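You operate a simulated robot arm through the tools that you are given. There is no shell and no other tool. Be economical: measure what you need, move in short steps, check, and stop when the job is done.

The job below is to be done with a simulated robot arm. You get a single attempt, and the scene is never put back.

## Task
Put things in order on the quilt. At the end: the clear water bottle stands where the pink balm jar stood; the white cotton reel from the quilt is on the white trinket dish; the pink balm jar is on the brown brush tray; the beige sanding block stands where the clear water bottle stood; whatever was shut is shut again. Leave all else as you found it, and nothing knocked over.

Only the result counts: the job must be done as asked and must still hold three seconds after the hand-in. Knocking over, shifting, dropping, spilling or breaking anything else fails it.

## Robot
A 6-joint arm with a two-finger parallel gripper, fixed in place. Base frame: the origin is at the foot of the arm, x ahead of it, y to its left, z up; the work surface is at about z = 0.7. Units: m, degrees, N and s.
With the tool pointing down near the work surface it reaches from about 0.22 to 0.62 m from the base axis. Its first joint turns from -66.0 to 66.0 degrees. Payload 2.7 kg.
The tool frame sits at the grasp point between the pads (the TCP): z along the fingers, y along the line on which they close. The tips reach 0.023 m beyond it. The gripper opens to 0.094 m. The fingers are 0.038 m wide and 0.01 m thick; the gripper's body (0.054 by 0.096 m) begins 0.039 m behind the TCP.
Orientation is that of the tool frame in the base frame, as [roll, pitch, yaw] about the fixed x, y, z axes, in that order (R = Rz(yaw) Ry(pitch) Rx(roll)). With the fingers straight down and closing along the base's y, the tool's x points along the base's -x, its y along +y and its z along -z.

## Interface
- The arm moves only by the tool arm_command. Its arguments are lists of equal length, an entry for each row: "linear": the shift along the base's x, y, z in mm, a list of three; "angular": the turn, a rotation vector about the base's x, y, z in degrees, a list of three; "gripper": the finger opening in mm, from 0 to 94. In form: {"linear": [[dx, dy, dz], ...], "angular": [[wx, wy, wz], ...], "gripper": [gripper, ...]}. A call has 1 to 20 rows; each row shifts and turns the commanded pose from where the row before left it. A row lasts 0.2 s, in which the tool goes at most 0.05 m and 8.6 degrees; a call with a longer step from one row to the next is refused whole, and so is a gripper value outside its range. A pose out of reach is approached as far as the arm can. The call stops where the force on the tool passes 40 N (or 10 N more than at its start, if that is more) or the arm is blocked; 0.2 s more then pass. The fingers move at their own pace (about 0.045 m/s each) and stop on an object; they squeeze with about 24 N. The grip force told is the motor's: it shows also when the fingers shut on nothing. Time passes only in rows, and 0.2 s behind the last, so rows that do not move let the fingers close. The reply holds the time, the measured pose of the TCP, the force on the tool along the base axes, the opening and the grip force, in the units named above and with some noise, with the torque about the TCP (base axes, N m) and any sound that the robot's microphone picked up.
- Cameras (640 x 400 px; columns grow to the right, rows downward): "scene" is fixed at [0.0711, -0.4414, 1.3816]; the picture's right is [0.76, -0.65, 0.00], its down [-0.51, -0.59, -0.63] and it looks along [0.41, 0.48, -0.78] (base axes); focal length 304 px, centre (320, 200). "wrist" rides on the gripper at [0.086, 0.016, -0.075] in the tool frame; the picture's right is [-0.18, 0.98, 0.00], its down [-0.58, -0.11, -0.81] and it looks along [-0.79, -0.15, 0.59] (tool axes); focal length 243 px, centre (320, 200). There is no depth. A picture from a camera that has moved, and an enlarged one, comes with that camera's place and axes in the base frame and with its lens.
- snapshot(camera): a new picture of that camera. It takes no simulated time.
- close_up(camera, box): a new picture of the part [left, top, right, bottom] of that camera's present view, enlarged. It takes no simulated time.
- sign_off(): hands the job in; it is judged then, once.

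Work in short steps. Places have to be worked out from the pictures, the camera data and where the tool is seen: move nearer, look again, correct. Check each grasp and each placing, and mend what went wrong. You have 120 turns and 64 pictures in all, those below and enlarged ones among them. Open the gripper and draw the arm clear of the work before you hand the job in, unless the task says otherwise; then end with one line.

The tools are called after "Call:" as name(argument=value, ...) on one line, values as JSON. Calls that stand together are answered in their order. arm_command: Moves the arm, as the interface text tells. Its arguments: {"type":"object","properties":{"linear":{"type":"array"},"angular":{"type":"array"},"gripper":{"type":"array"}},"required":["linear","angular","gripper"]} The other tools are called the same way: snapshot (camera) takes a picture; close_up (camera, box) takes an enlarged picture of a part of a camera's view; sign_off () hands the job in.

At the start:

```text
time_s: 0.0
tool_pos: [0.3365, 0.0401, 0.9298]
ee_rot: [179.9, 0.0, -180.0]
ft_force: [0.1, -0.3, 0.5]
ft_torque: [0.0, 0.0, -0.01]
gripper_width: 0.0938
gripper_force: 0.0
```

scene: 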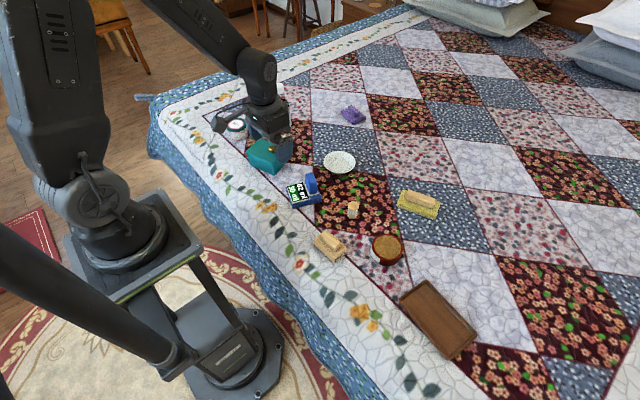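
wrist: 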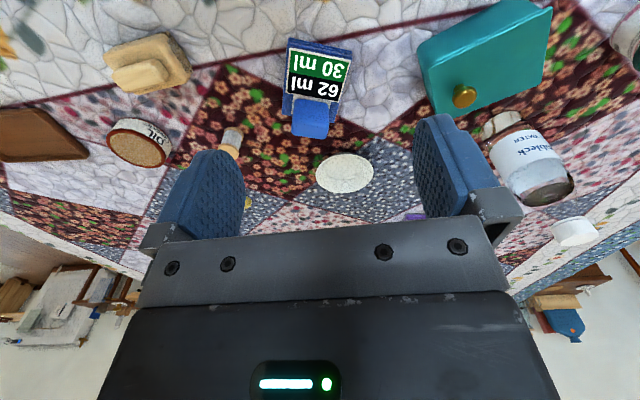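

I'll look at the cluttered region in enlarged views first to identify each object.

Call:
close_up(camera="scene", box=[200, 90, 360, 190])

Call:
close_up(camera="scene", box=[280, 150, 480, 275])

Call:
close_up(camera="wrist", box=[400, 0, 640, 250])

```text
4.00 times, centred on (280, 140) of scene
camera zoom: at [0.0711, -0.4414, 1.3816], right [0.76, -0.65, 0.0], down [-0.51, -0.59, -0.63], along [0.41, 0.48, -0.78], focal length 1217 px, centre (480, 440)
```

zoom: 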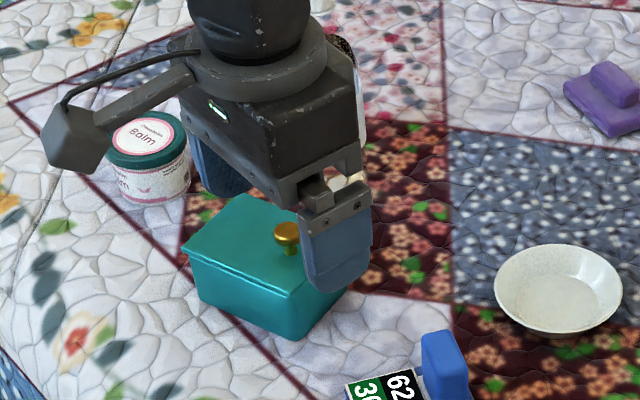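

```text
3.20 times, centred on (380, 212) of scene
camera zoom: at [0.0711, -0.4414, 1.3816], right [0.76, -0.65, 0.0], down [-0.51, -0.59, -0.63], along [0.41, 0.48, -0.78], focal length 973 px, centre (128, 160)
```

zoom: 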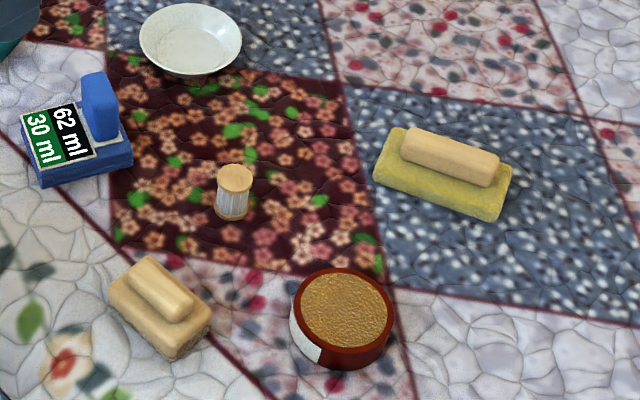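

```text
1.60 times, centred on (520, 125) of wrist
camera zoom: at [0.2497, 0.0557, 1.0059], right [0.18, 0.98, 0.0], down [0.58, -0.11, 0.81], along [0.79, -0.15, -0.59], focal length 388 px, centre (0, 320)
```

zoom: 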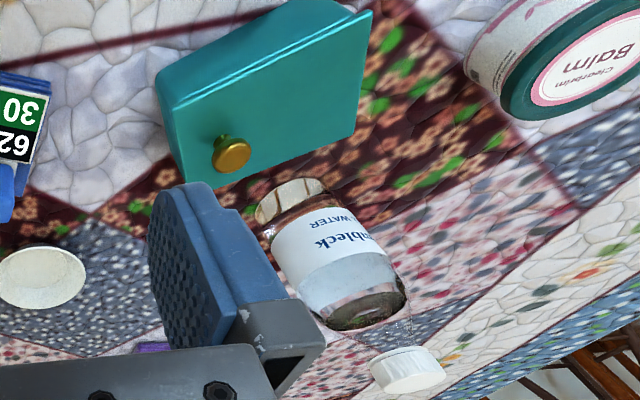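

Jar at about (0.40, 0.36), bottle at about (0.52, 0.28) by first estimates. I move left and slightly back, above everything, to view that side with the wrist camera and unblock the scene camera.

Call:
arm_command(linear=[[-16, 0, 20], [-16, 30, 10], [-10, 40, 0], [0, 40, 0], [0, 40, 0], [0, 40, 0]], angular=[[0, 0, 0], [0, 0, 0], [0, 0, 0], [0, 0, 0], [0, 0, 0], [0, 0, 0]], gripper=[94, 94, 94, 94, 94, 94])

Call:
snapshot(camera="wrist")

Call:
snapshot(camera="scene")

```text
time_s: 1.4
tool_pos: [0.2955, 0.2294, 0.9599]
ee_rot: [179.9, 0.1, 179.9]
ft_force: [-0.7, 0.4, 0.7]
ft_torque: [-0.04, 0.0, -0.01]
gripper_width: 0.0938
gripper_force: 0.1
```

```text
58 pictures are left
camera wrist: at [0.2091, 0.2456, 1.0343], right [0.19, 0.98, 0.0], down [0.58, -0.11, 0.81], along [0.79, -0.15, -0.59], focal length 243 px, centre (320, 200)
```

wrist: 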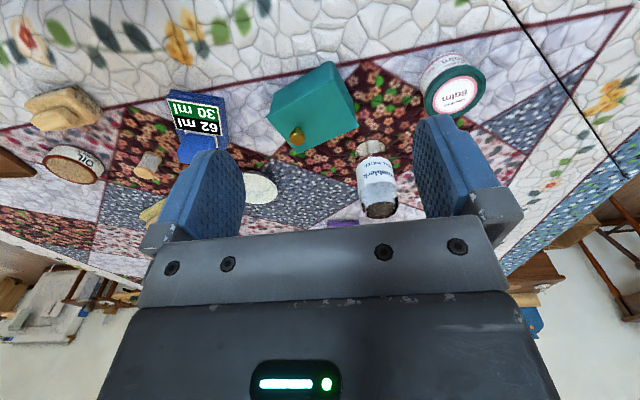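

```text
57 pictures are left
```

scene: 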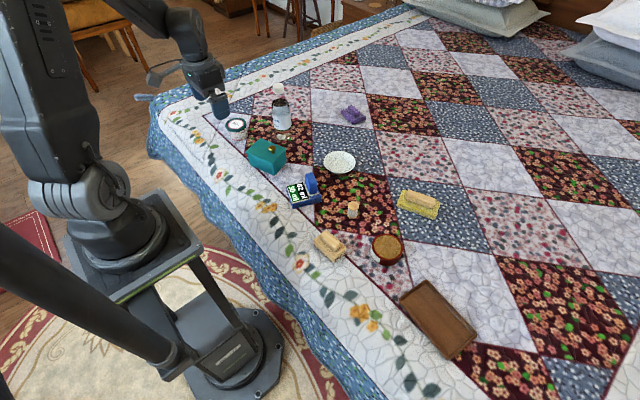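

Call:
close_up(camera="scene", box=[200, 75, 360, 175])

Call:
close_up(camera="wrist", box=[260, 40, 500, 230])

```text
4.00 times, centred on (280, 125) of scene
camera zoom: at [0.071, -0.4415, 1.3816], right [0.76, -0.65, 0.0], down [-0.51, -0.59, -0.63], along [0.41, 0.48, -0.78], focal length 1217 px, centre (480, 500)
```

zoom: 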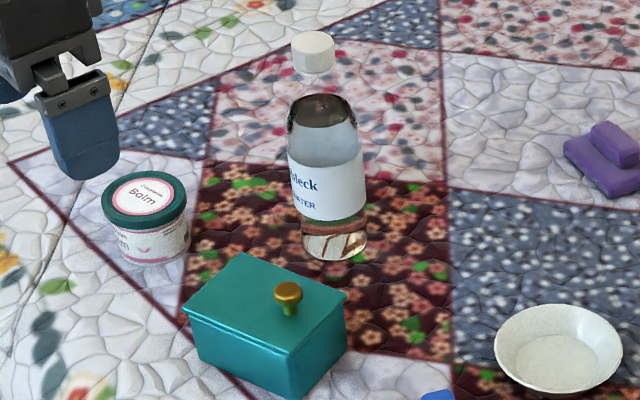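

```text
2.11 times, centred on (380, 135) of wrist
camera zoom: at [0.2091, 0.2456, 1.0343], right [0.19, 0.98, 0.0], down [0.58, -0.11, 0.81], along [0.79, -0.15, -0.59], focal length 511 px, centre (194, 337)
```

zoom: 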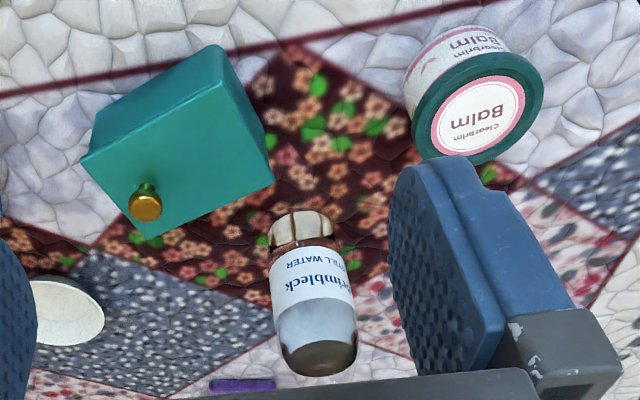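

The jar is the one with the pink label, at about (0.400, 0.378), Ø70 mm and about 55 mm high. The bottle is at (0.522, 0.282) and about 190 mm tall. I go above the jar with the fingers open and check.

Call:
arm_command(linear=[[21, 30, 0], [21, 30, 0], [21, 30, 0], [21, 30, 0], [20.5, 28.6, 0], [0, 0, -40], [0, 0, -40], [0, 0, -40], [0, 0, -35], [0, 0, 0]], angular=[[0, 0, 0], [0, 0, 0], [0, 0, 0], [0, 0, 0], [0, 0, 0], [0, 0, 0], [0, 0, 0], [0, 0, 0], [0, 0, 0], [0, 0, 0]], gripper=[94, 94, 94, 94, 94, 94, 94, 94, 94, 94])

Call:
snapshot(camera="wrist")

Call:
close_up(camera="scene", box=[180, 75, 340, 175])

```text
time_s: 3.6
tool_pos: [0.3982, 0.3774, 0.8037]
ee_rot: [179.8, 0.1, -180.0]
ft_force: [-0.5, 0.3, 0.3]
ft_torque: [-0.01, 0.0, 0.0]
gripper_width: 0.0941
gripper_force: 0.0
```

```text
54 pictures are left
camera wrist: at [0.312, 0.3938, 0.8785], right [0.18, 0.98, 0.0], down [0.58, -0.11, 0.81], along [0.79, -0.15, -0.59], focal length 243 px, centre (320, 200)
```

wrist: 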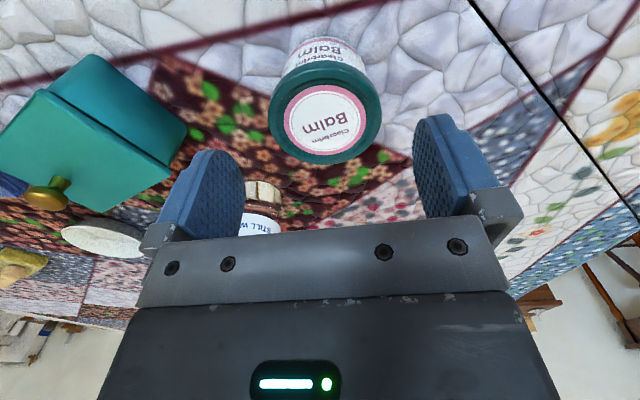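

```text
4.00 times, centred on (260, 125) of scene
camera zoom: at [0.0711, -0.4414, 1.3816], right [0.76, -0.65, 0.0], down [-0.51, -0.59, -0.63], along [0.41, 0.48, -0.78], focal length 1217 px, centre (560, 500)
```

zoom: 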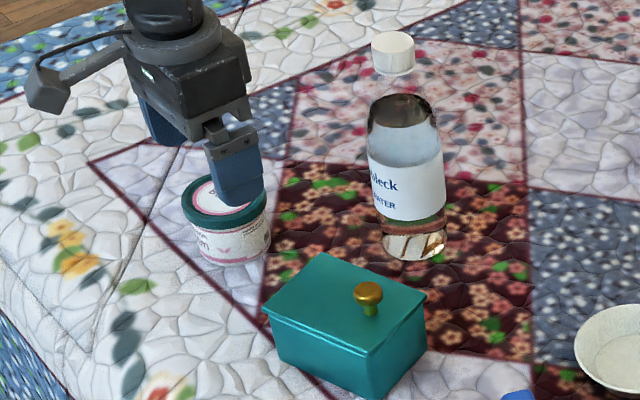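

The jar reads (0.399, 0.381) from here, nearly centred. I correct by 3 mm in y, descend to straddle it and close.

Call:
arm_command(linear=[[1, 3.5, 0], [0, 0, -20], [0, 0, -20], [0, 0, -19], [0, 0, 0], [0, 0, 0], [0, 0, 0], [0, 0, 0]], angular=[[0, 0, 0], [0, 0, 0], [0, 0, 0], [0, 0, 0], [0, 0, 0], [0, 0, 0], [0, 0, 0], [0, 0, 0]], gripper=[94, 94, 94, 94, 94, 60, 60, 60])

Call:
close_up(camera="scene", box=[180, 75, 340, 175])

```text
time_s: 5.4
tool_pos: [0.3985, 0.3832, 0.7449]
ee_rot: [179.9, 0.0, -180.0]
ft_force: [-0.2, -1.3, -0.9]
ft_torque: [-0.03, 0.03, -0.01]
gripper_width: 0.0695
gripper_force: 24.1
```

```text
4.00 times, centred on (260, 125) of scene
camera zoom: at [0.0711, -0.4414, 1.3816], right [0.76, -0.65, 0.0], down [-0.51, -0.59, -0.63], along [0.41, 0.48, -0.78], focal length 1217 px, centre (560, 500)
```

zoom: 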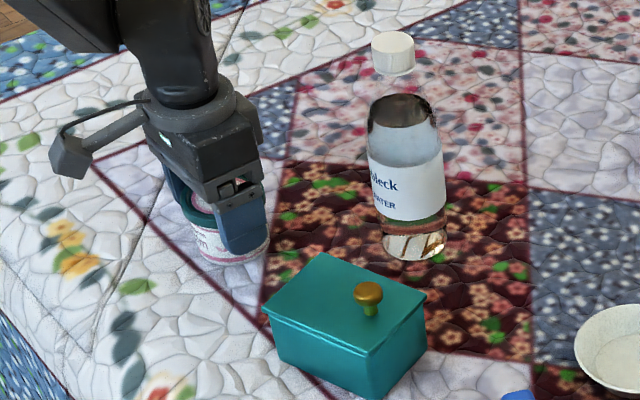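

Grip holds at 69.5 mm, 24 N. I lift slowly and look.

Call:
arm_command(linear=[[0, 0, 10], [0, 0, 20], [0, 0, 30], [0, 0, 30], [-10, 0, 30], [-10, -10, 30], [-10, -20, 20], [0, 0, 0]], angular=[[0, 0, 0], [0, 0, 0], [0, 0, 0], [0, 0, 0], [0, 0, 0], [0, 0, 0], [0, 0, 0], [0, 0, 0]], gripper=[60, 60, 60, 60, 60, 60, 60, 60])

Call:
snapshot(camera="scene")

```text
time_s: 7.2
tool_pos: [0.3716, 0.3525, 0.9164]
ee_rot: [179.8, 0.1, 180.0]
ft_force: [-0.2, 0.0, -2.5]
ft_torque: [-0.01, -0.02, -0.02]
gripper_width: 0.0694
gripper_force: 23.4
```

```text
51 pictures are left
```

scene: 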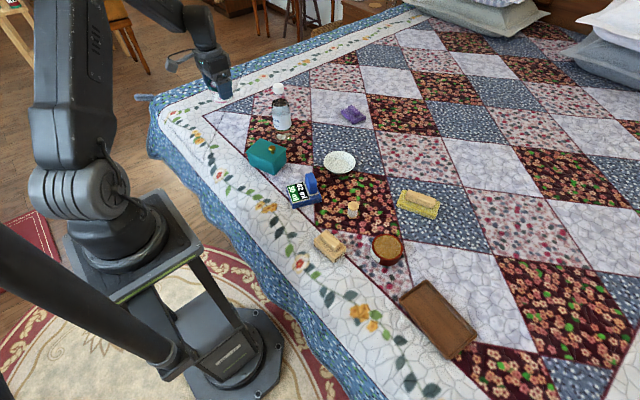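

The jar is held and lifted clean. I carry it across at height, keeping inside the bottle, to short of the tray.

Call:
arm_command(linear=[[-1, -20, 2], [-1, -38, 2], [-1, -40, 0], [-1, -40, 0], [-1, -40, 0], [-1, -40, 0], [-1, -40, 0], [-1, -40, 0], [-1, -40, 0], [-1, -40, 0], [0, -40, 0], [0, -40, 0], [0, -40, 0], [0, -40, 0], [0, -40, 0], [0, -40, 0], [0, -24, 0], [0, 0, 0]], angular=[[0, 0, 0], [0, 0, 0], [0, 0, 0], [0, 0, 0], [0, 0, 0], [0, 0, 0], [0, 0, 0], [0, 0, 0], [0, 0, 0], [0, 0, 0], [0, 0, 0], [0, 0, 0], [0, 0, 0], [0, 0, 0], [0, 0, 0], [0, 0, 0], [0, 0, 0], [0, 0, 0]], gripper=[60, 60, 60, 60, 60, 60, 60, 60, 60, 60, 60, 60, 60, 60, 60, 60, 60, 60])

Call:
snapshot(camera="wrist")

Call:
close_up(camera="scene", box=[350, 240, 510, 380])

```text
time_s: 11.0
tool_pos: [0.3629, -0.2913, 0.922]
ee_rot: [179.9, 0.1, 180.0]
ft_force: [-1.8, 0.1, -1.6]
ft_torque: [-0.02, 0.04, 0.01]
gripper_width: 0.0696
gripper_force: 24.0
```

```text
50 pictures are left
camera wrist: at [0.2745, -0.2747, 0.9968], right [0.18, 0.98, 0.0], down [0.58, -0.11, 0.81], along [0.79, -0.15, -0.59], focal length 243 px, centre (320, 200)
```

wrist: 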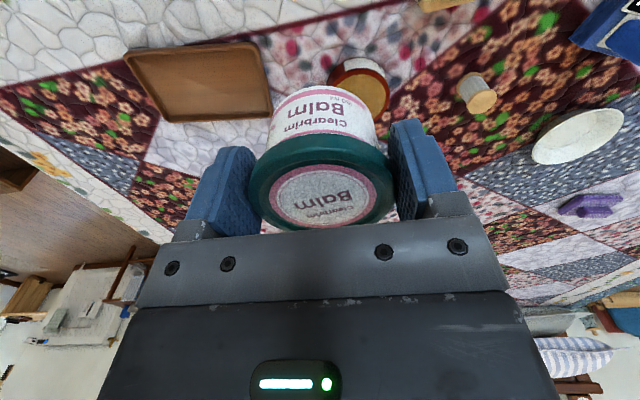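

```text
2.86 times, centred on (430, 310) of scene
camera zoom: at [0.0711, -0.4415, 1.3816], right [0.76, -0.65, 0.0], down [-0.51, -0.59, -0.63], along [0.41, 0.48, -0.78], focal length 869 px, centre (6, -114)
```

zoom: 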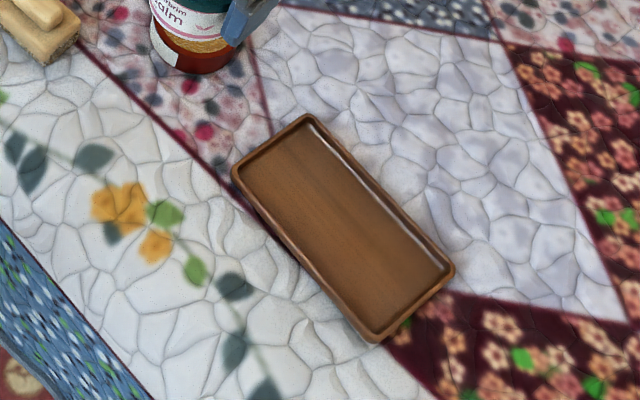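

The tray is about 83 × 143 mm, centred near (0.403, −0.440), tilted about 7°. The jar is nearly as wide as its interior, so I measure both closely.

Call:
close_up(camera="scene", box=[390, 270, 486, 366])

Call:
close_up(camera="scene", box=[370, 200, 440, 270])

Call:
close_up(camera="wrist", box=[110, 30, 290, 140])

```text
4.17 times, centred on (438, 318) of scene
camera zoom: at [0.0711, -0.4415, 1.3816], right [0.76, -0.65, 0.0], down [-0.51, -0.59, -0.63], along [0.41, 0.48, -0.78], focal length 1267 px, centre (-172, -292)
```

zoom: 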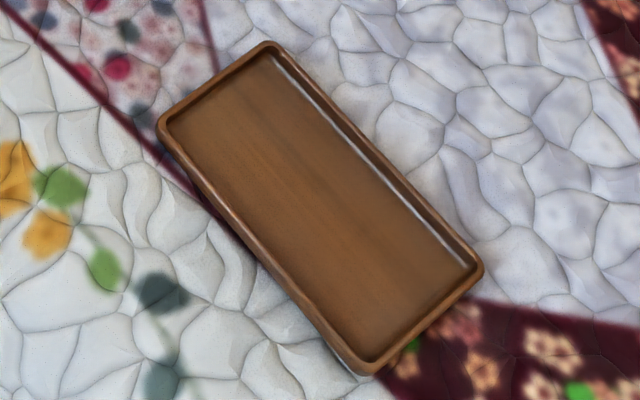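

```text
5.71 times, centred on (405, 235) of scene
camera zoom: at [0.0711, -0.4415, 1.3816], right [0.76, -0.65, 0.0], down [-0.51, -0.59, -0.63], along [0.41, 0.48, -0.78], focal length 1738 px, centre (-166, 0)
```

zoom: 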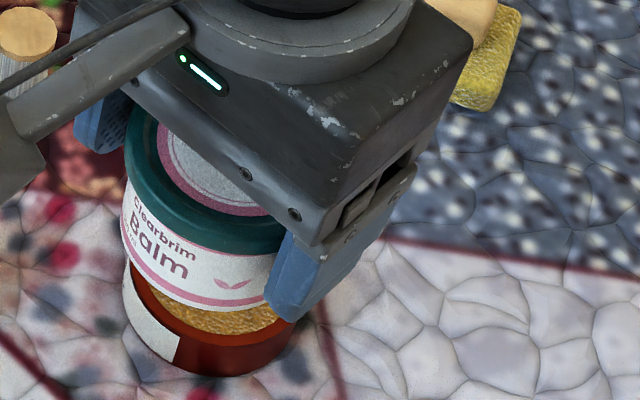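

```text
3.56 times, centred on (200, 85) of wrist
camera zoom: at [0.2745, -0.2747, 0.9968], right [0.18, 0.98, 0.0], down [0.58, -0.11, 0.81], along [0.79, -0.15, -0.59], focal length 863 px, centre (747, 609)
```

zoom: 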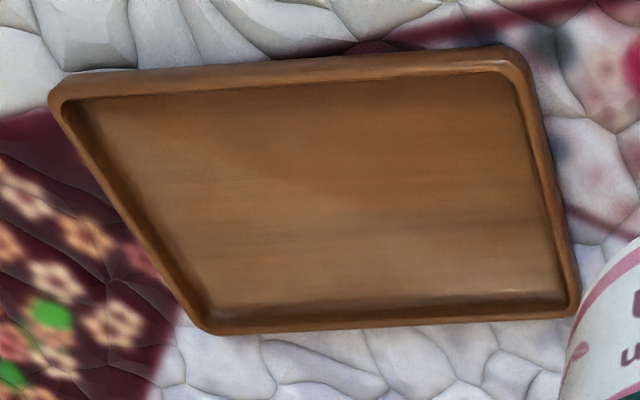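

Interior looks about 74 mm and the jar about 69.5 mm, so it fits with about 2 mm a side. I move above the tray at (0.405, −0.432), low but clear of the rim, and check alignment there.

Call:
arm_command(linear=[[8, -28, 0], [8, -28, 0], [8, -28, 0], [8, -28, 0], [10, -28.7, 0], [0, 0, -30], [0, 0, -35], [0, 0, -35], [0, 0, -25], [0, 0, -14], [0, 0, 0], [0, 0, 0]], angular=[[0, 0, 0], [0, 0, 0], [0, 0, 0], [0, 0, 0], [0, 0, 0], [0, 0, 0], [0, 0, 0], [0, 0, 0], [0, 0, 0], [0, 0, 0], [0, 0, 0], [0, 0, 0]], gripper=[60, 60, 60, 60, 60, 60, 60, 60, 60, 60, 60, 60])

Call:
close_up(camera="scene", box=[380, 250, 500, 370])

Call:
snapshot(camera="wrist")

```text
time_s: 13.6
tool_pos: [0.4021, -0.4316, 0.7833]
ee_rot: [179.9, 0.0, 180.0]
ft_force: [0.0, -0.9, -1.5]
ft_torque: [0.02, -0.02, 0.0]
gripper_width: 0.0696
gripper_force: 24.1
```

```text
3.33 times, centred on (440, 310) of scene
camera zoom: at [0.0711, -0.4415, 1.3816], right [0.76, -0.65, 0.0], down [-0.51, -0.59, -0.63], along [0.41, 0.48, -0.78], focal length 1014 px, centre (-80, -167)
```

zoom: 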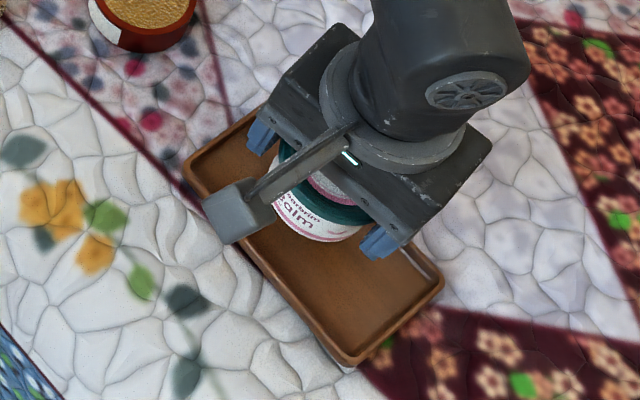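

```text
44 pictures are left
camera wrist: at [0.3159, -0.4162, 0.8583], right [0.18, 0.98, 0.0], down [0.58, -0.11, 0.81], along [0.79, -0.15, -0.59], focal length 243 px, centre (320, 200)
```

wrist: 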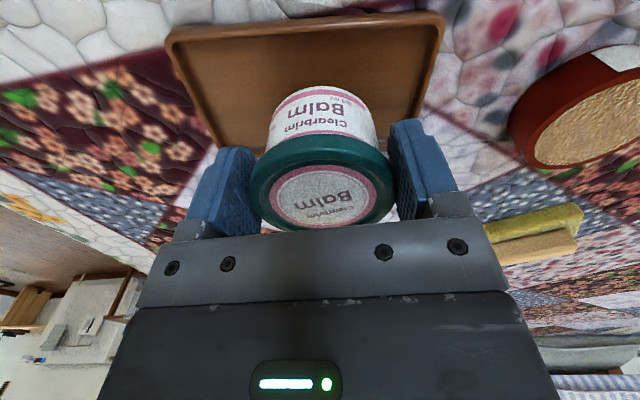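

The tray interior runs about x = 0.366–0.443 here, centre about 0.405, so I shift +3.5 mm in x and lower gently toward the floor.

Call:
arm_command(linear=[[3.5, 0, 0], [0, 0, -8], [0, 0, -8], [0, 0, -8], [0, 0, -2], [0, 0, -2], [0, 0, 0], [0, 0, 0]], angular=[[0, 0, 0], [0, 0, 0], [0, 0, 0], [0, 0, 0], [0, 0, 0], [0, 0, 0], [0, 0, 0], [0, 0, 0]], gripper=[60, 60, 60, 60, 60, 60, 60, 60])

Call:
close_up(camera="wrist", box=[150, 0, 450, 240])

```text
time_s: 15.4
tool_pos: [0.4062, -0.4318, 0.7554]
ee_rot: [179.9, 0.1, 179.9]
ft_force: [0.4, -0.4, -1.4]
ft_torque: [-0.02, 0.04, -0.02]
gripper_width: 0.0696
gripper_force: 23.9
```

```text
1.67 times, centred on (300, 120) of wrist
camera zoom: at [0.3187, -0.4155, 0.8298], right [0.18, 0.98, 0.0], down [0.58, -0.11, 0.81], along [0.79, -0.15, -0.59], focal length 404 px, centre (353, 333)
```

zoom: 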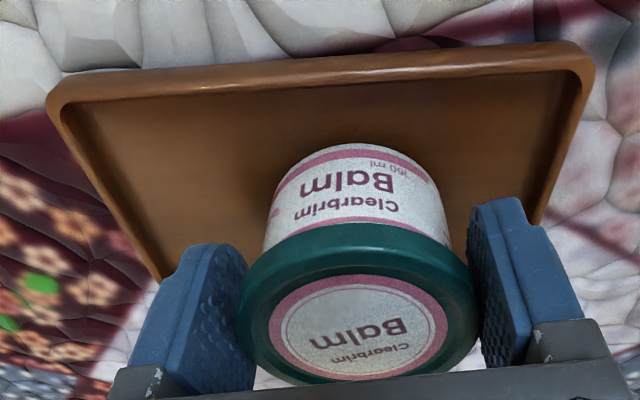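

No contact yet and the clearances look fine on both sides. I lower further in tiny steps, watching the force.

Call:
arm_command(linear=[[-1, 0, -1.5], [0, 0, -1.5], [0, 0, -1.5], [0, 0, 0]], angular=[[0, 0, 0], [0, 0, 0], [0, 0, 0], [0, 0, 0]], gripper=[60, 60, 60, 60])

```text
time_s: 16.4
tool_pos: [0.4044, -0.4306, 0.7504]
ee_rot: [180.0, 0.0, 179.9]
ft_force: [0.0, 0.0, -2.3]
ft_torque: [-0.02, 0.02, -0.04]
gripper_width: 0.0698
gripper_force: 23.9
```

Still free. A few smaller steps more.

Call:
arm_command(linear=[[0, 0, -1], [0, 0, -1], [0, 0, -1], [0, 0, 0]], angular=[[0, 0, 0], [0, 0, 0], [0, 0, 0], [0, 0, 0]], gripper=[60, 60, 60, 60])

```text
time_s: 17.4
tool_pos: [0.4056, -0.4327, 0.7479]
ee_rot: [-180.0, 0.1, -180.0]
ft_force: [-3.8, 6.3, 21.5]
ft_torque: [0.31, 0.0, 0.05]
gripper_width: 0.0692
gripper_force: 24.1
```

Contact at TCP z ≈ 0.748, i.e. on the tray floor. I ease up 1 mm, release, and rise straight.

Call:
arm_command(linear=[[0, 0, 1], [0, 0, 0], [0, 0, 0], [0, 0, 0], [0, 0, 10], [0, 0, 25], [0, 0, 40], [0, 0, 40], [-20, 20, 40]], angular=[[0, 0, 0], [0, 0, 0], [0, 0, 0], [0, 0, 0], [0, 0, 0], [0, 0, 0], [0, 0, 0], [0, 0, 0], [0, 0, 0]], gripper=[60, 80, 88, 88, 88, 88, 88, 88, 88])

Call:
close_up(camera="wrist", box=[130, 0, 450, 200])

```text
time_s: 19.4
tool_pos: [0.3822, -0.4124, 0.9029]
ee_rot: [179.8, -0.1, 180.0]
ft_force: [0.5, 0.4, -0.3]
ft_torque: [-0.03, 0.0, -0.01]
gripper_width: 0.088
gripper_force: 0.0
```

```text
2.00 times, centred on (290, 100) of wrist
camera zoom: at [0.2961, -0.3958, 0.978], right [0.18, 0.98, 0.0], down [0.58, -0.11, 0.81], along [0.79, -0.15, -0.59], focal length 485 px, centre (380, 400)
```

zoom: 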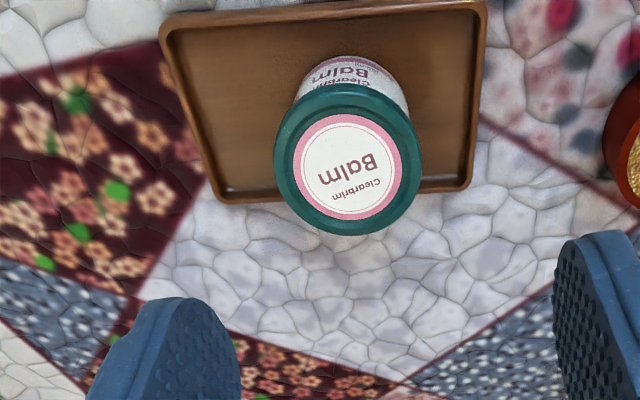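

The jar sits upright in the tray. I travel back at height toward the bottle and inspect the tray from the scene camera.

Call:
arm_command(linear=[[-15, 20, 40], [-10, 39, 7], [0, 40, 0], [0, 40, 0], [0, 40, 0], [0, 40, 0], [0, 40, 0], [0, 40, 0], [0, 40, 0], [0, 40, 0], [0, 40, 0], [0, 40, 0], [0, 40, 0], [0, 40, 0], [0, 40, 0], [5, 40, 0], [15, 40, 0], [20, 33, 0], [0, 0, 0]], angular=[[0, 0, 0], [0, 0, 0], [0, 0, 0], [0, 0, 0], [0, 0, 0], [0, 0, 0], [0, 0, 0], [0, 0, 0], [0, 0, 0], [0, 0, 0], [0, 0, 0], [0, 0, 0], [0, 0, 0], [0, 0, 0], [0, 0, 0], [0, 0, 0], [0, 0, 0], [0, 0, 0], [0, 0, 0]], gripper=[88, 80, 70, 70, 70, 70, 70, 70, 70, 70, 70, 70, 70, 70, 70, 70, 70, 70, 70])

Call:
close_up(camera="scene", box=[380, 250, 500, 370])

Call:
snapshot(camera="wrist")

```text
time_s: 23.4
tool_pos: [0.4026, 0.2836, 0.9482]
ee_rot: [179.8, 0.1, 180.0]
ft_force: [0.2, 0.2, -0.1]
ft_torque: [-0.01, -0.03, 0.0]
gripper_width: 0.0701
gripper_force: 0.0
```

```text
3.33 times, centred on (440, 310) of scene
camera zoom: at [0.0711, -0.4414, 1.3816], right [0.76, -0.65, 0.0], down [-0.51, -0.59, -0.63], along [0.41, 0.48, -0.78], focal length 1014 px, centre (-80, -167)
```

zoom: 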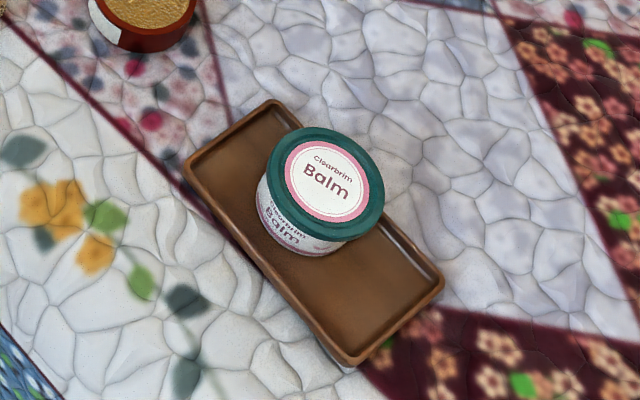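

```text
40 pictures are left
camera wrist: at [0.3157, 0.2989, 1.023], right [0.18, 0.98, 0.0], down [0.58, -0.11, 0.81], along [0.79, -0.15, -0.59], focal length 243 px, centre (320, 200)
```

wrist: 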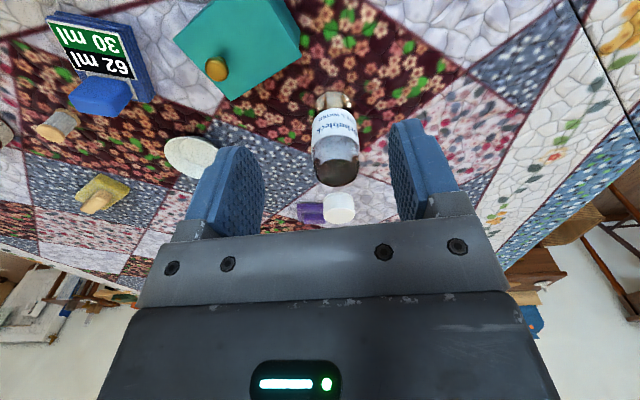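

The jar is settled in the tray. I zoom on the bottle to see the neck shape before choosing the grip height.

Call:
close_up(camera="scene", box=[250, 70, 320, 150])

```text
5.00 times, centred on (285, 110) of scene
camera zoom: at [0.0711, -0.4414, 1.3816], right [0.76, -0.65, 0.0], down [-0.51, -0.59, -0.63], along [0.41, 0.48, -0.78], focal length 1521 px, centre (495, 650)
```

zoom: 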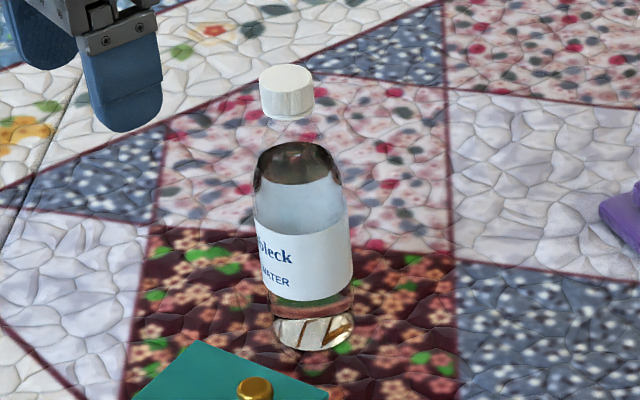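

Cap is about 33 mm wide and spans z ≈ 0.867–0.89, so I'll grip the cap itself with TCP at z ≈ 0.881. I lower here first, then slide outward around the cap, and look before closing.

Call:
arm_command(linear=[[0, -2, -30], [0, 0, -37], [30, 0, 0], [30, 0, 0], [30, 0, 0], [15, 0, 0], [0, 0, 0]], angular=[[0, 0, 0], [0, 0, 0], [0, 0, 0], [0, 0, 0], [0, 0, 0], [0, 0, 0], [0, 0, 0]], gripper=[70, 70, 70, 70, 70, 70, 70])

Call:
snapshot(camera="wrist")

Call:
close_up(camera="scene", box=[230, 60, 310, 160])

```text
time_s: 25.0
tool_pos: [0.5042, 0.2775, 0.8826]
ee_rot: [179.9, 0.0, -179.9]
ft_force: [-0.3, 0.1, 0.3]
ft_torque: [0.0, -0.01, -0.02]
gripper_width: 0.0701
gripper_force: 0.1
```

```text
38 pictures are left
camera wrist: at [0.4176, 0.2944, 0.9574], right [0.18, 0.98, 0.0], down [0.58, -0.11, 0.81], along [0.79, -0.15, -0.59], focal length 243 px, centre (320, 200)
```

wrist: 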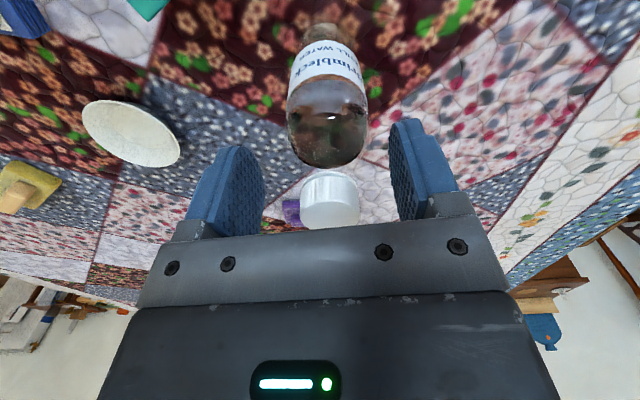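

```text
4.00 times, centred on (270, 110) of scene
camera zoom: at [0.0711, -0.4415, 1.3816], right [0.76, -0.65, 0.0], down [-0.51, -0.59, -0.63], along [0.41, 0.48, -0.78], focal length 1217 px, centre (520, 560)
```

zoom: 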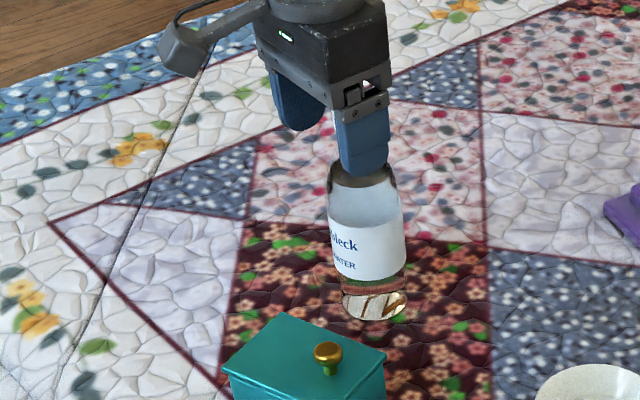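

The cap centre is at about (0.522, 0.280, 0.878). I slide the last 17 mm and close on it.

Call:
arm_command(linear=[[9, 2.5, 0], [8, 0, 0], [0, 0, 0], [0, 0, 0], [0, 0, 0], [0, 0, 0]], angular=[[0, 0, 0], [0, 0, 0], [0, 0, 0], [0, 0, 0], [0, 0, 0], [0, 0, 0]], gripper=[70, 60, 25, 25, 25, 25])

Call:
close_up(camera="scene", box=[230, 60, 310, 160])

```text
time_s: 26.4
tool_pos: [0.5205, 0.2807, 0.8811]
ee_rot: [179.9, 0.1, -180.0]
ft_force: [0.0, -1.4, 0.4]
ft_torque: [-0.19, -0.02, -0.03]
gripper_width: 0.0314
gripper_force: 24.1
```

```text
4.00 times, centred on (270, 110) of scene
camera zoom: at [0.0711, -0.4415, 1.3816], right [0.76, -0.65, 0.0], down [-0.51, -0.59, -0.63], along [0.41, 0.48, -0.78], focal length 1217 px, centre (520, 560)
```

zoom: 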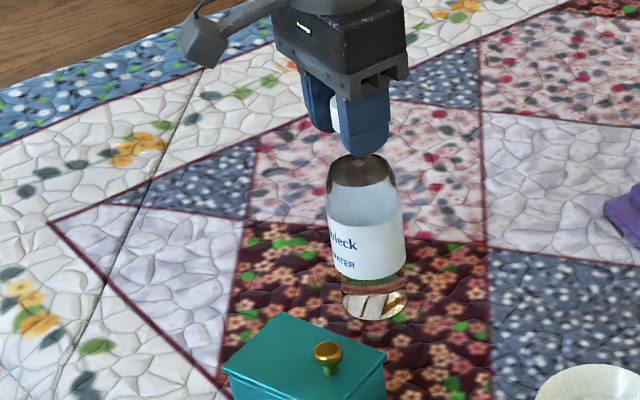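

The cap is gripped at 31.4 mm. I lift gently.

Call:
arm_command(linear=[[0, 0, 5], [0, 0, 10], [0, 0, 15], [0, 0, 20], [0, 0, 0]], angular=[[0, 0, 0], [0, 0, 0], [0, 0, 0], [0, 0, 0], [0, 0, 0]], gripper=[25, 25, 25, 25, 25])

Call:
close_up(camera="scene", box=[230, 60, 310, 160])

```text
time_s: 27.6
tool_pos: [0.5205, 0.2816, 0.9339]
ee_rot: [179.9, 0.0, 180.0]
ft_force: [-0.1, -0.3, -4.9]
ft_torque: [-0.01, -0.03, -0.01]
gripper_width: 0.0314
gripper_force: 24.1
```

```text
4.00 times, centred on (270, 110) of scene
camera zoom: at [0.0711, -0.4414, 1.3816], right [0.76, -0.65, 0.0], down [-0.51, -0.59, -0.63], along [0.41, 0.48, -0.78], focal length 1217 px, centre (520, 560)
```

zoom: 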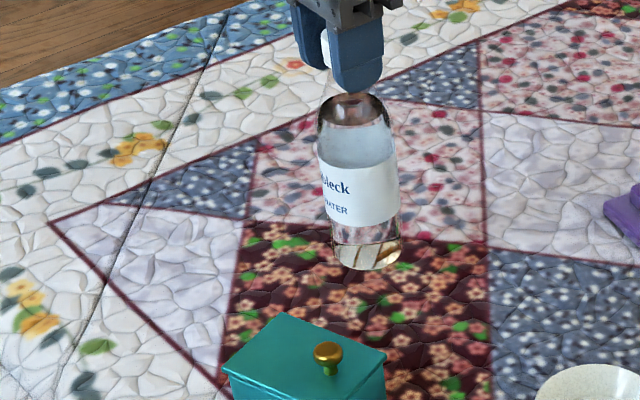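

The bottle hangs straight, about 0.5 kg. I carry it gently to the jar's spot (0.399, 0.382) and lower most of the way.

Call:
arm_command(linear=[[-6, 5, 0], [-12, 10, 0], [-18, 15, 0], [-20, 16, 0], [-20, 17, 0], [-18, 15, 0], [-15, 12, 0], [-9, 8, 0], [-3.5, 3, 0], [0, 0, 0], [0, 0, 0], [0, 0, -10], [0, 0, -15], [0, 0, -12], [0, 0, -6], [0, 0, 0]], angular=[[0, 0, 0], [0, 0, 0], [0, 0, 0], [0, 0, 0], [0, 0, 0], [0, 0, 0], [0, 0, 0], [0, 0, 0], [0, 0, 0], [0, 0, 0], [0, 0, 0], [0, 0, 0], [0, 0, 0], [0, 0, 0], [0, 0, 0], [0, 0, 0]], gripper=[25, 25, 25, 25, 25, 25, 25, 25, 25, 25, 25, 25, 25, 25, 25, 25])

Call:
close_up(camera="scene", box=[200, 60, 320, 160])

```text
time_s: 31.0
tool_pos: [0.4009, 0.3827, 0.8904]
ee_rot: [179.9, 0.0, 179.9]
ft_force: [0.1, 0.2, -5.5]
ft_torque: [-0.01, 0.01, -0.03]
gripper_width: 0.0313
gripper_force: 23.4
```

```text
4.00 times, centred on (260, 110) of scene
camera zoom: at [0.0711, -0.4414, 1.3816], right [0.76, -0.65, 0.0], down [-0.51, -0.59, -0.63], along [0.41, 0.48, -0.78], focal length 1217 px, centre (560, 560)
```

zoom: 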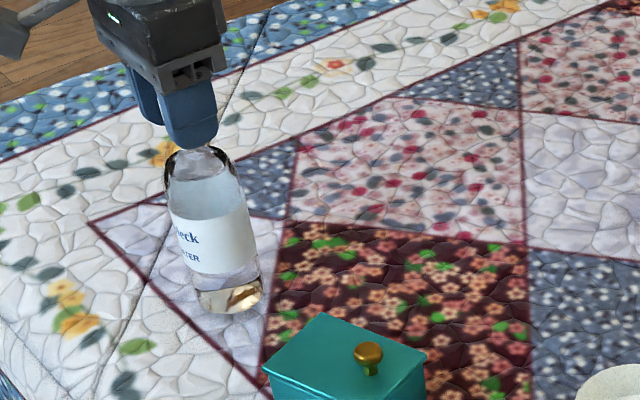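

Over the jar's old place. I lower the last bit in 2 mm steps until contact.

Call:
arm_command(linear=[[0, 0, -2], [0, 0, -2], [0, 0, -2], [0, 0, -1], [0, 0, -1], [0, 0, 0]], angular=[[0, 0, 0], [0, 0, 0], [0, 0, 0], [0, 0, 0], [0, 0, 0], [0, 0, 0]], gripper=[25, 25, 25, 25, 25, 25])

```text
time_s: 32.4
tool_pos: [0.3987, 0.3821, 0.8822]
ee_rot: [179.9, 0.1, 179.9]
ft_force: [-0.8, -0.9, -2.1]
ft_torque: [-0.07, 0.17, 0.0]
gripper_width: 0.0311
gripper_force: 23.9
```

Weight is beginning to transfer; one more millimetre, then look again at the force.

Call:
arm_command(linear=[[0, 0, -0.7], [0, 0, 0]], angular=[[0, 0, 0], [0, 0, 0]], gripper=[25, 25])

```text
time_s: 33.0
tool_pos: [0.4005, 0.3828, 0.8823]
ee_rot: [179.9, 0.1, -179.9]
ft_force: [-3.0, -1.9, 4.6]
ft_torque: [-0.34, 0.51, 0.05]
gripper_width: 0.0313
gripper_force: 23.8
```

The bottle is standing on the quilt. I open symmetrically, wait, then rise straight up.

Call:
arm_command(linear=[[0, 0, 0.3], [0, 0, 0], [0, 0, 0], [0, 0, 0], [0, 0, 15], [0, 0, 25], [0, 0, 30], [0, 0, 20]], angular=[[0, 0, 0], [0, 0, 0], [0, 0, 0], [0, 0, 0], [0, 0, 0], [0, 0, 0], [0, 0, 0], [0, 0, 0]], gripper=[32, 45, 65, 70, 70, 70, 70, 70])

Call:
close_up(camera="scene", box=[200, 60, 320, 160])

```text
time_s: 34.8
tool_pos: [0.4013, 0.3817, 0.9715]
ee_rot: [179.9, 0.0, 180.0]
ft_force: [0.9, 1.1, 0.9]
ft_torque: [-0.06, 0.02, -0.01]
gripper_width: 0.07
gripper_force: 0.1
```

```text
4.00 times, centred on (260, 110) of scene
camera zoom: at [0.0711, -0.4415, 1.3816], right [0.76, -0.65, 0.0], down [-0.51, -0.59, -0.63], along [0.41, 0.48, -0.78], focal length 1217 px, centre (560, 560)
```

zoom: 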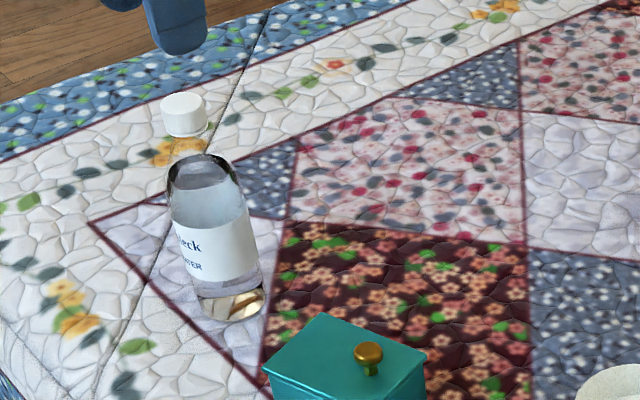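

The bottle stands at the jar's old place. Now I travel to view the beige block near (0.34, −0.16).

Call:
arm_command(linear=[[-20, -20, 0], [-20, -38, 0], [-20, -38, 0], [-20, -38, 0], [-11, -40, 0], [0, -40, 0], [0, -40, 0], [0, -40, 0], [0, -40, 0], [0, -40, 0], [0, -40, 0], [0, -40, -10], [0, -40, -20], [0, -38, -20], [0, 0, 0]], angular=[[0, 0, 0], [0, 0, 0], [0, 0, 0], [0, 0, 0], [0, 0, 0], [0, 0, 0], [0, 0, 0], [0, 0, 0], [0, 0, 0], [0, 0, 0], [0, 0, 0], [0, 0, 0], [0, 0, 0], [0, 0, 0], [0, 0, 0]], gripper=[70, 70, 70, 70, 70, 70, 70, 70, 70, 70, 70, 70, 70, 70, 70])

Call:
snapshot(camera="wrist")

Call:
close_up(camera="scene", box=[300, 210, 380, 280])

```text
time_s: 38.0
tool_pos: [0.3078, -0.1516, 0.922]
ee_rot: [179.9, 0.2, -180.0]
ft_force: [0.1, -0.5, -0.3]
ft_torque: [-0.01, 0.02, -0.01]
gripper_width: 0.0702
gripper_force: 0.0
```

```text
32 pictures are left
camera wrist: at [0.2216, -0.1346, 0.997], right [0.18, 0.98, 0.0], down [0.58, -0.11, 0.81], along [0.79, -0.15, -0.59], focal length 243 px, centre (320, 200)
```

wrist: 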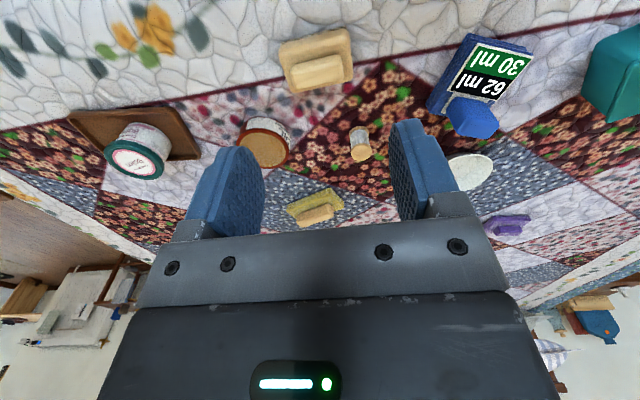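

```text
5.71 times, centred on (340, 245) of scene
camera zoom: at [0.071, -0.4415, 1.3816], right [0.76, -0.65, 0.0], down [-0.51, -0.59, -0.63], along [0.41, 0.48, -0.78], focal length 1738 px, centre (206, -57)
```

zoom: 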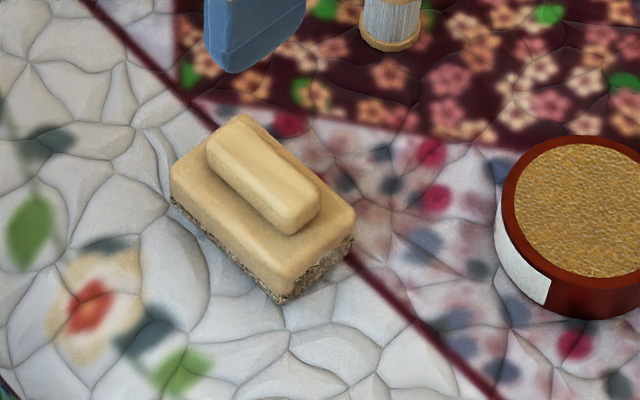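

Block: about 66 × 42 mm, centre about (0.344, −0.160), long axis about 6° off y. I turn the gripper to match, open to 90 and hover over it.

Call:
arm_command(linear=[[18, -4, -20], [18, -4.5, -40], [0, 0, -40], [0, 0, -32], [0, 0, 0]], angular=[[0, 0, 3], [0, 0, 2.5], [0, 0, 0], [0, 0, 0], [0, 0, 0]], gripper=[90, 90, 90, 90, 90])

Call:
snapshot(camera="wrist")

Call:
close_up(camera="scene", box=[290, 200, 390, 290])

```text
time_s: 39.2
tool_pos: [0.3457, -0.1583, 0.7892]
ee_rot: [179.8, 0.1, -174.5]
ft_force: [-0.4, 0.3, -0.8]
ft_torque: [0.03, -0.05, -0.01]
gripper_width: 0.09
gripper_force: 0.1
```

```text
30 pictures are left
camera wrist: at [0.2568, -0.1502, 0.8642], right [0.09, 1.0, 0.0], down [0.59, -0.05, 0.81], along [0.8, -0.07, -0.59], focal length 243 px, centre (320, 200)
```

wrist: 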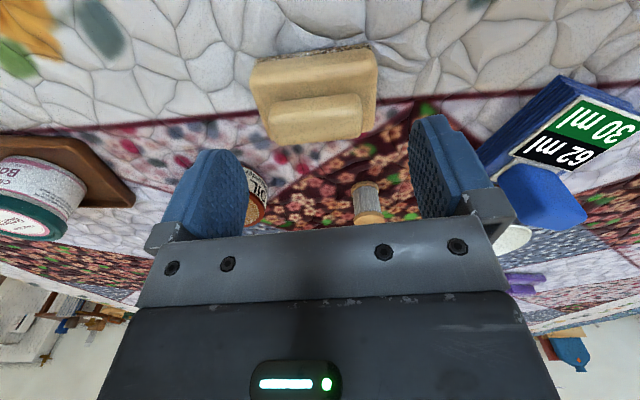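

```text
4.44 times, centred on (340, 245) of scene
camera zoom: at [0.0711, -0.4414, 1.3816], right [0.76, -0.65, 0.0], down [-0.51, -0.59, -0.63], along [0.41, 0.48, -0.78], focal length 1352 px, centre (231, 0)
```

zoom: 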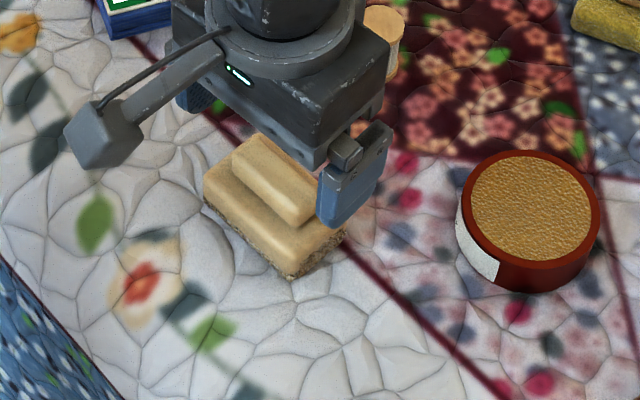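

The block is between the fingers, y centre about −0.160, x about 0.341. I correct slightly, descend so the tips stay about 10 mm above the quilt, and close.

Call:
arm_command(linear=[[-4, -1.5, 0], [0, 0, -20], [0, 0, -20], [0, 0, -15], [0, 0, 0], [0, 0, 0], [0, 0, 0], [0, 0, 0]], angular=[[0, 0, -2], [0, 0, 0], [0, 0, 0], [0, 0, 0], [0, 0, 0], [0, 0, 0], [0, 0, 0], [0, 0, 0]], gripper=[90, 90, 90, 90, 75, 55, 55, 55])

Call:
close_up(camera="scene", box=[290, 200, 390, 290])

```text
time_s: 41.0
tool_pos: [0.3426, -0.1593, 0.7353]
ee_rot: [179.8, 0.1, -176.5]
ft_force: [0.4, 1.2, 0.0]
ft_torque: [0.02, -0.02, 0.0]
gripper_width: 0.0747
gripper_force: 24.4
```

```text
4.44 times, centred on (340, 245) of scene
camera zoom: at [0.0711, -0.4414, 1.3816], right [0.76, -0.65, 0.0], down [-0.51, -0.59, -0.63], along [0.41, 0.48, -0.78], focal length 1352 px, centre (231, 0)
```

zoom: 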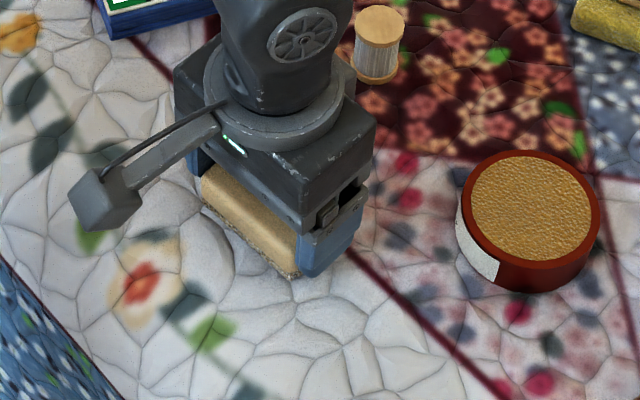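

Gripped at 74.7 mm with full force. I lift and check.

Call:
arm_command(linear=[[0, 0, 8], [0, 0, 20], [0, 0, 35], [0, 0, 35], [0, 0, 30], [0, 0, 0]], angular=[[0, 0, 0], [0, 0, 0], [0, 0, 0], [0, 0, 0], [0, 0, 0], [0, 0, 0]], gripper=[55, 55, 55, 55, 55, 55])

Call:
snapshot(camera="wrist")

Call:
snapshot(camera="scene")

```text
time_s: 42.4
tool_pos: [0.3406, -0.161, 0.8614]
ee_rot: [179.9, 0.0, -176.5]
ft_force: [0.5, 0.2, -1.8]
ft_torque: [-0.02, 0.04, -0.03]
gripper_width: 0.0746
gripper_force: 23.7
```

```text
27 pictures are left
camera wrist: at [0.2533, -0.1498, 0.9375], right [0.12, 0.99, 0.0], down [0.59, -0.08, 0.81], along [0.8, -0.1, -0.59], focal length 243 px, centre (320, 200)
```

wrist: 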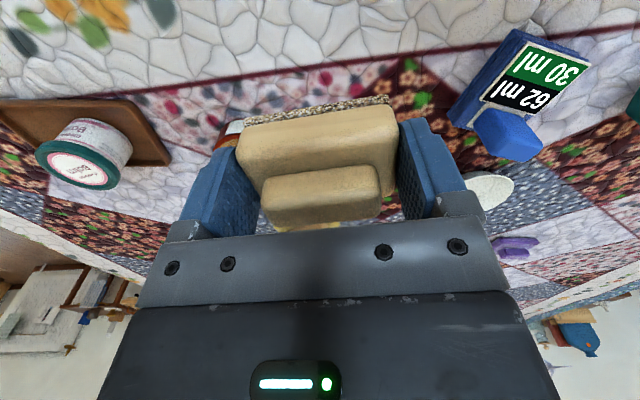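

```text
26 pictures are left
```

scene: 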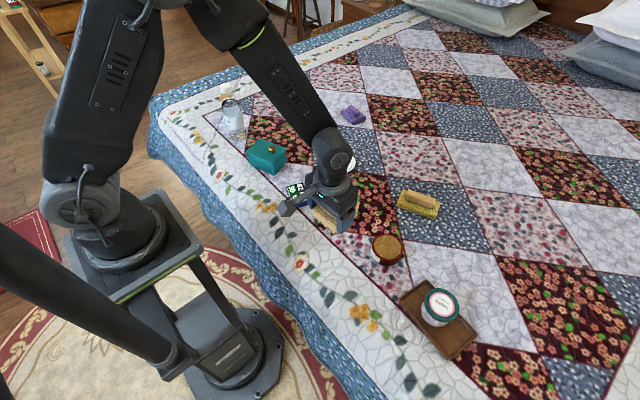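

The block is held securely. I carry it to above the bottle's old place (0.522, 0.2805).

Call:
arm_command(linear=[[7, 18, 0], [15, 37, 0], [15, 37, 0], [15, 37, 0], [15, 37, 0], [15, 37, 0], [15, 37, 0], [15, 37, 0], [15, 37, 0], [15, 37, 0], [15, 37, 0], [15, 36, 0], [9, 17, 0], [0, 0, 0], [0, 0, -35], [0, 0, -35], [0, 0, -25], [0, 0, 0]], angular=[[0, 0, 0], [0, 0, 0], [0, 0, 0], [0, 0, 0], [0, 0, 0], [0, 0, 0], [0, 0, 0], [0, 0, 0], [0, 0, 0], [0, 0, 0], [0, 0, 0], [0, 0, 0], [0, 0, 0], [0, 0, 0], [0, 0, 0], [0, 0, 0], [0, 0, 0], [0, 0, 0]], gripper=[55, 55, 55, 55, 55, 55, 55, 55, 55, 55, 55, 55, 55, 55, 55, 55, 55, 55])

Call:
close_up(camera="scene", box=[210, 60, 340, 180])

```text
time_s: 46.2
tool_pos: [0.5201, 0.2823, 0.7678]
ee_rot: [179.9, 0.2, -176.5]
ft_force: [0.3, 0.0, 0.0]
ft_torque: [0.01, -0.03, 0.01]
gripper_width: 0.0744
gripper_force: 24.4
```

```text
3.33 times, centred on (275, 120) of scene
camera zoom: at [0.0711, -0.4414, 1.3816], right [0.76, -0.65, 0.0], down [-0.51, -0.59, -0.63], along [0.41, 0.48, -0.78], focal length 1014 px, centre (470, 467)
```

zoom: 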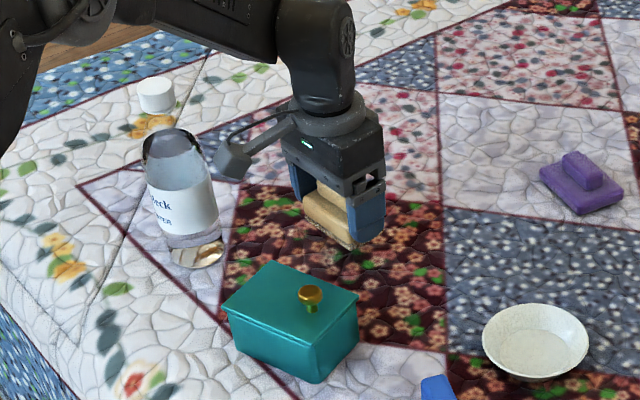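

All clear around. I lower to just above the quilt and then in small steps.

Call:
arm_command(linear=[[1, -1, -10], [0, 0, -12], [0, 0, -5], [0, 0, -2], [0, 0, -1.5], [0, 0, 0]], angular=[[0, 0, 0], [0, 0, 0], [0, 0, 0], [0, 0, 0], [0, 0, 0], [0, 0, 0]], gripper=[55, 55, 55, 55, 55, 55])

```text
time_s: 47.6
tool_pos: [0.5229, 0.2804, 0.736]
ee_rot: [179.9, 0.0, -176.5]
ft_force: [0.0, 0.3, -1.2]
ft_torque: [0.05, -0.02, -0.02]
gripper_width: 0.0747
gripper_force: 23.2
```

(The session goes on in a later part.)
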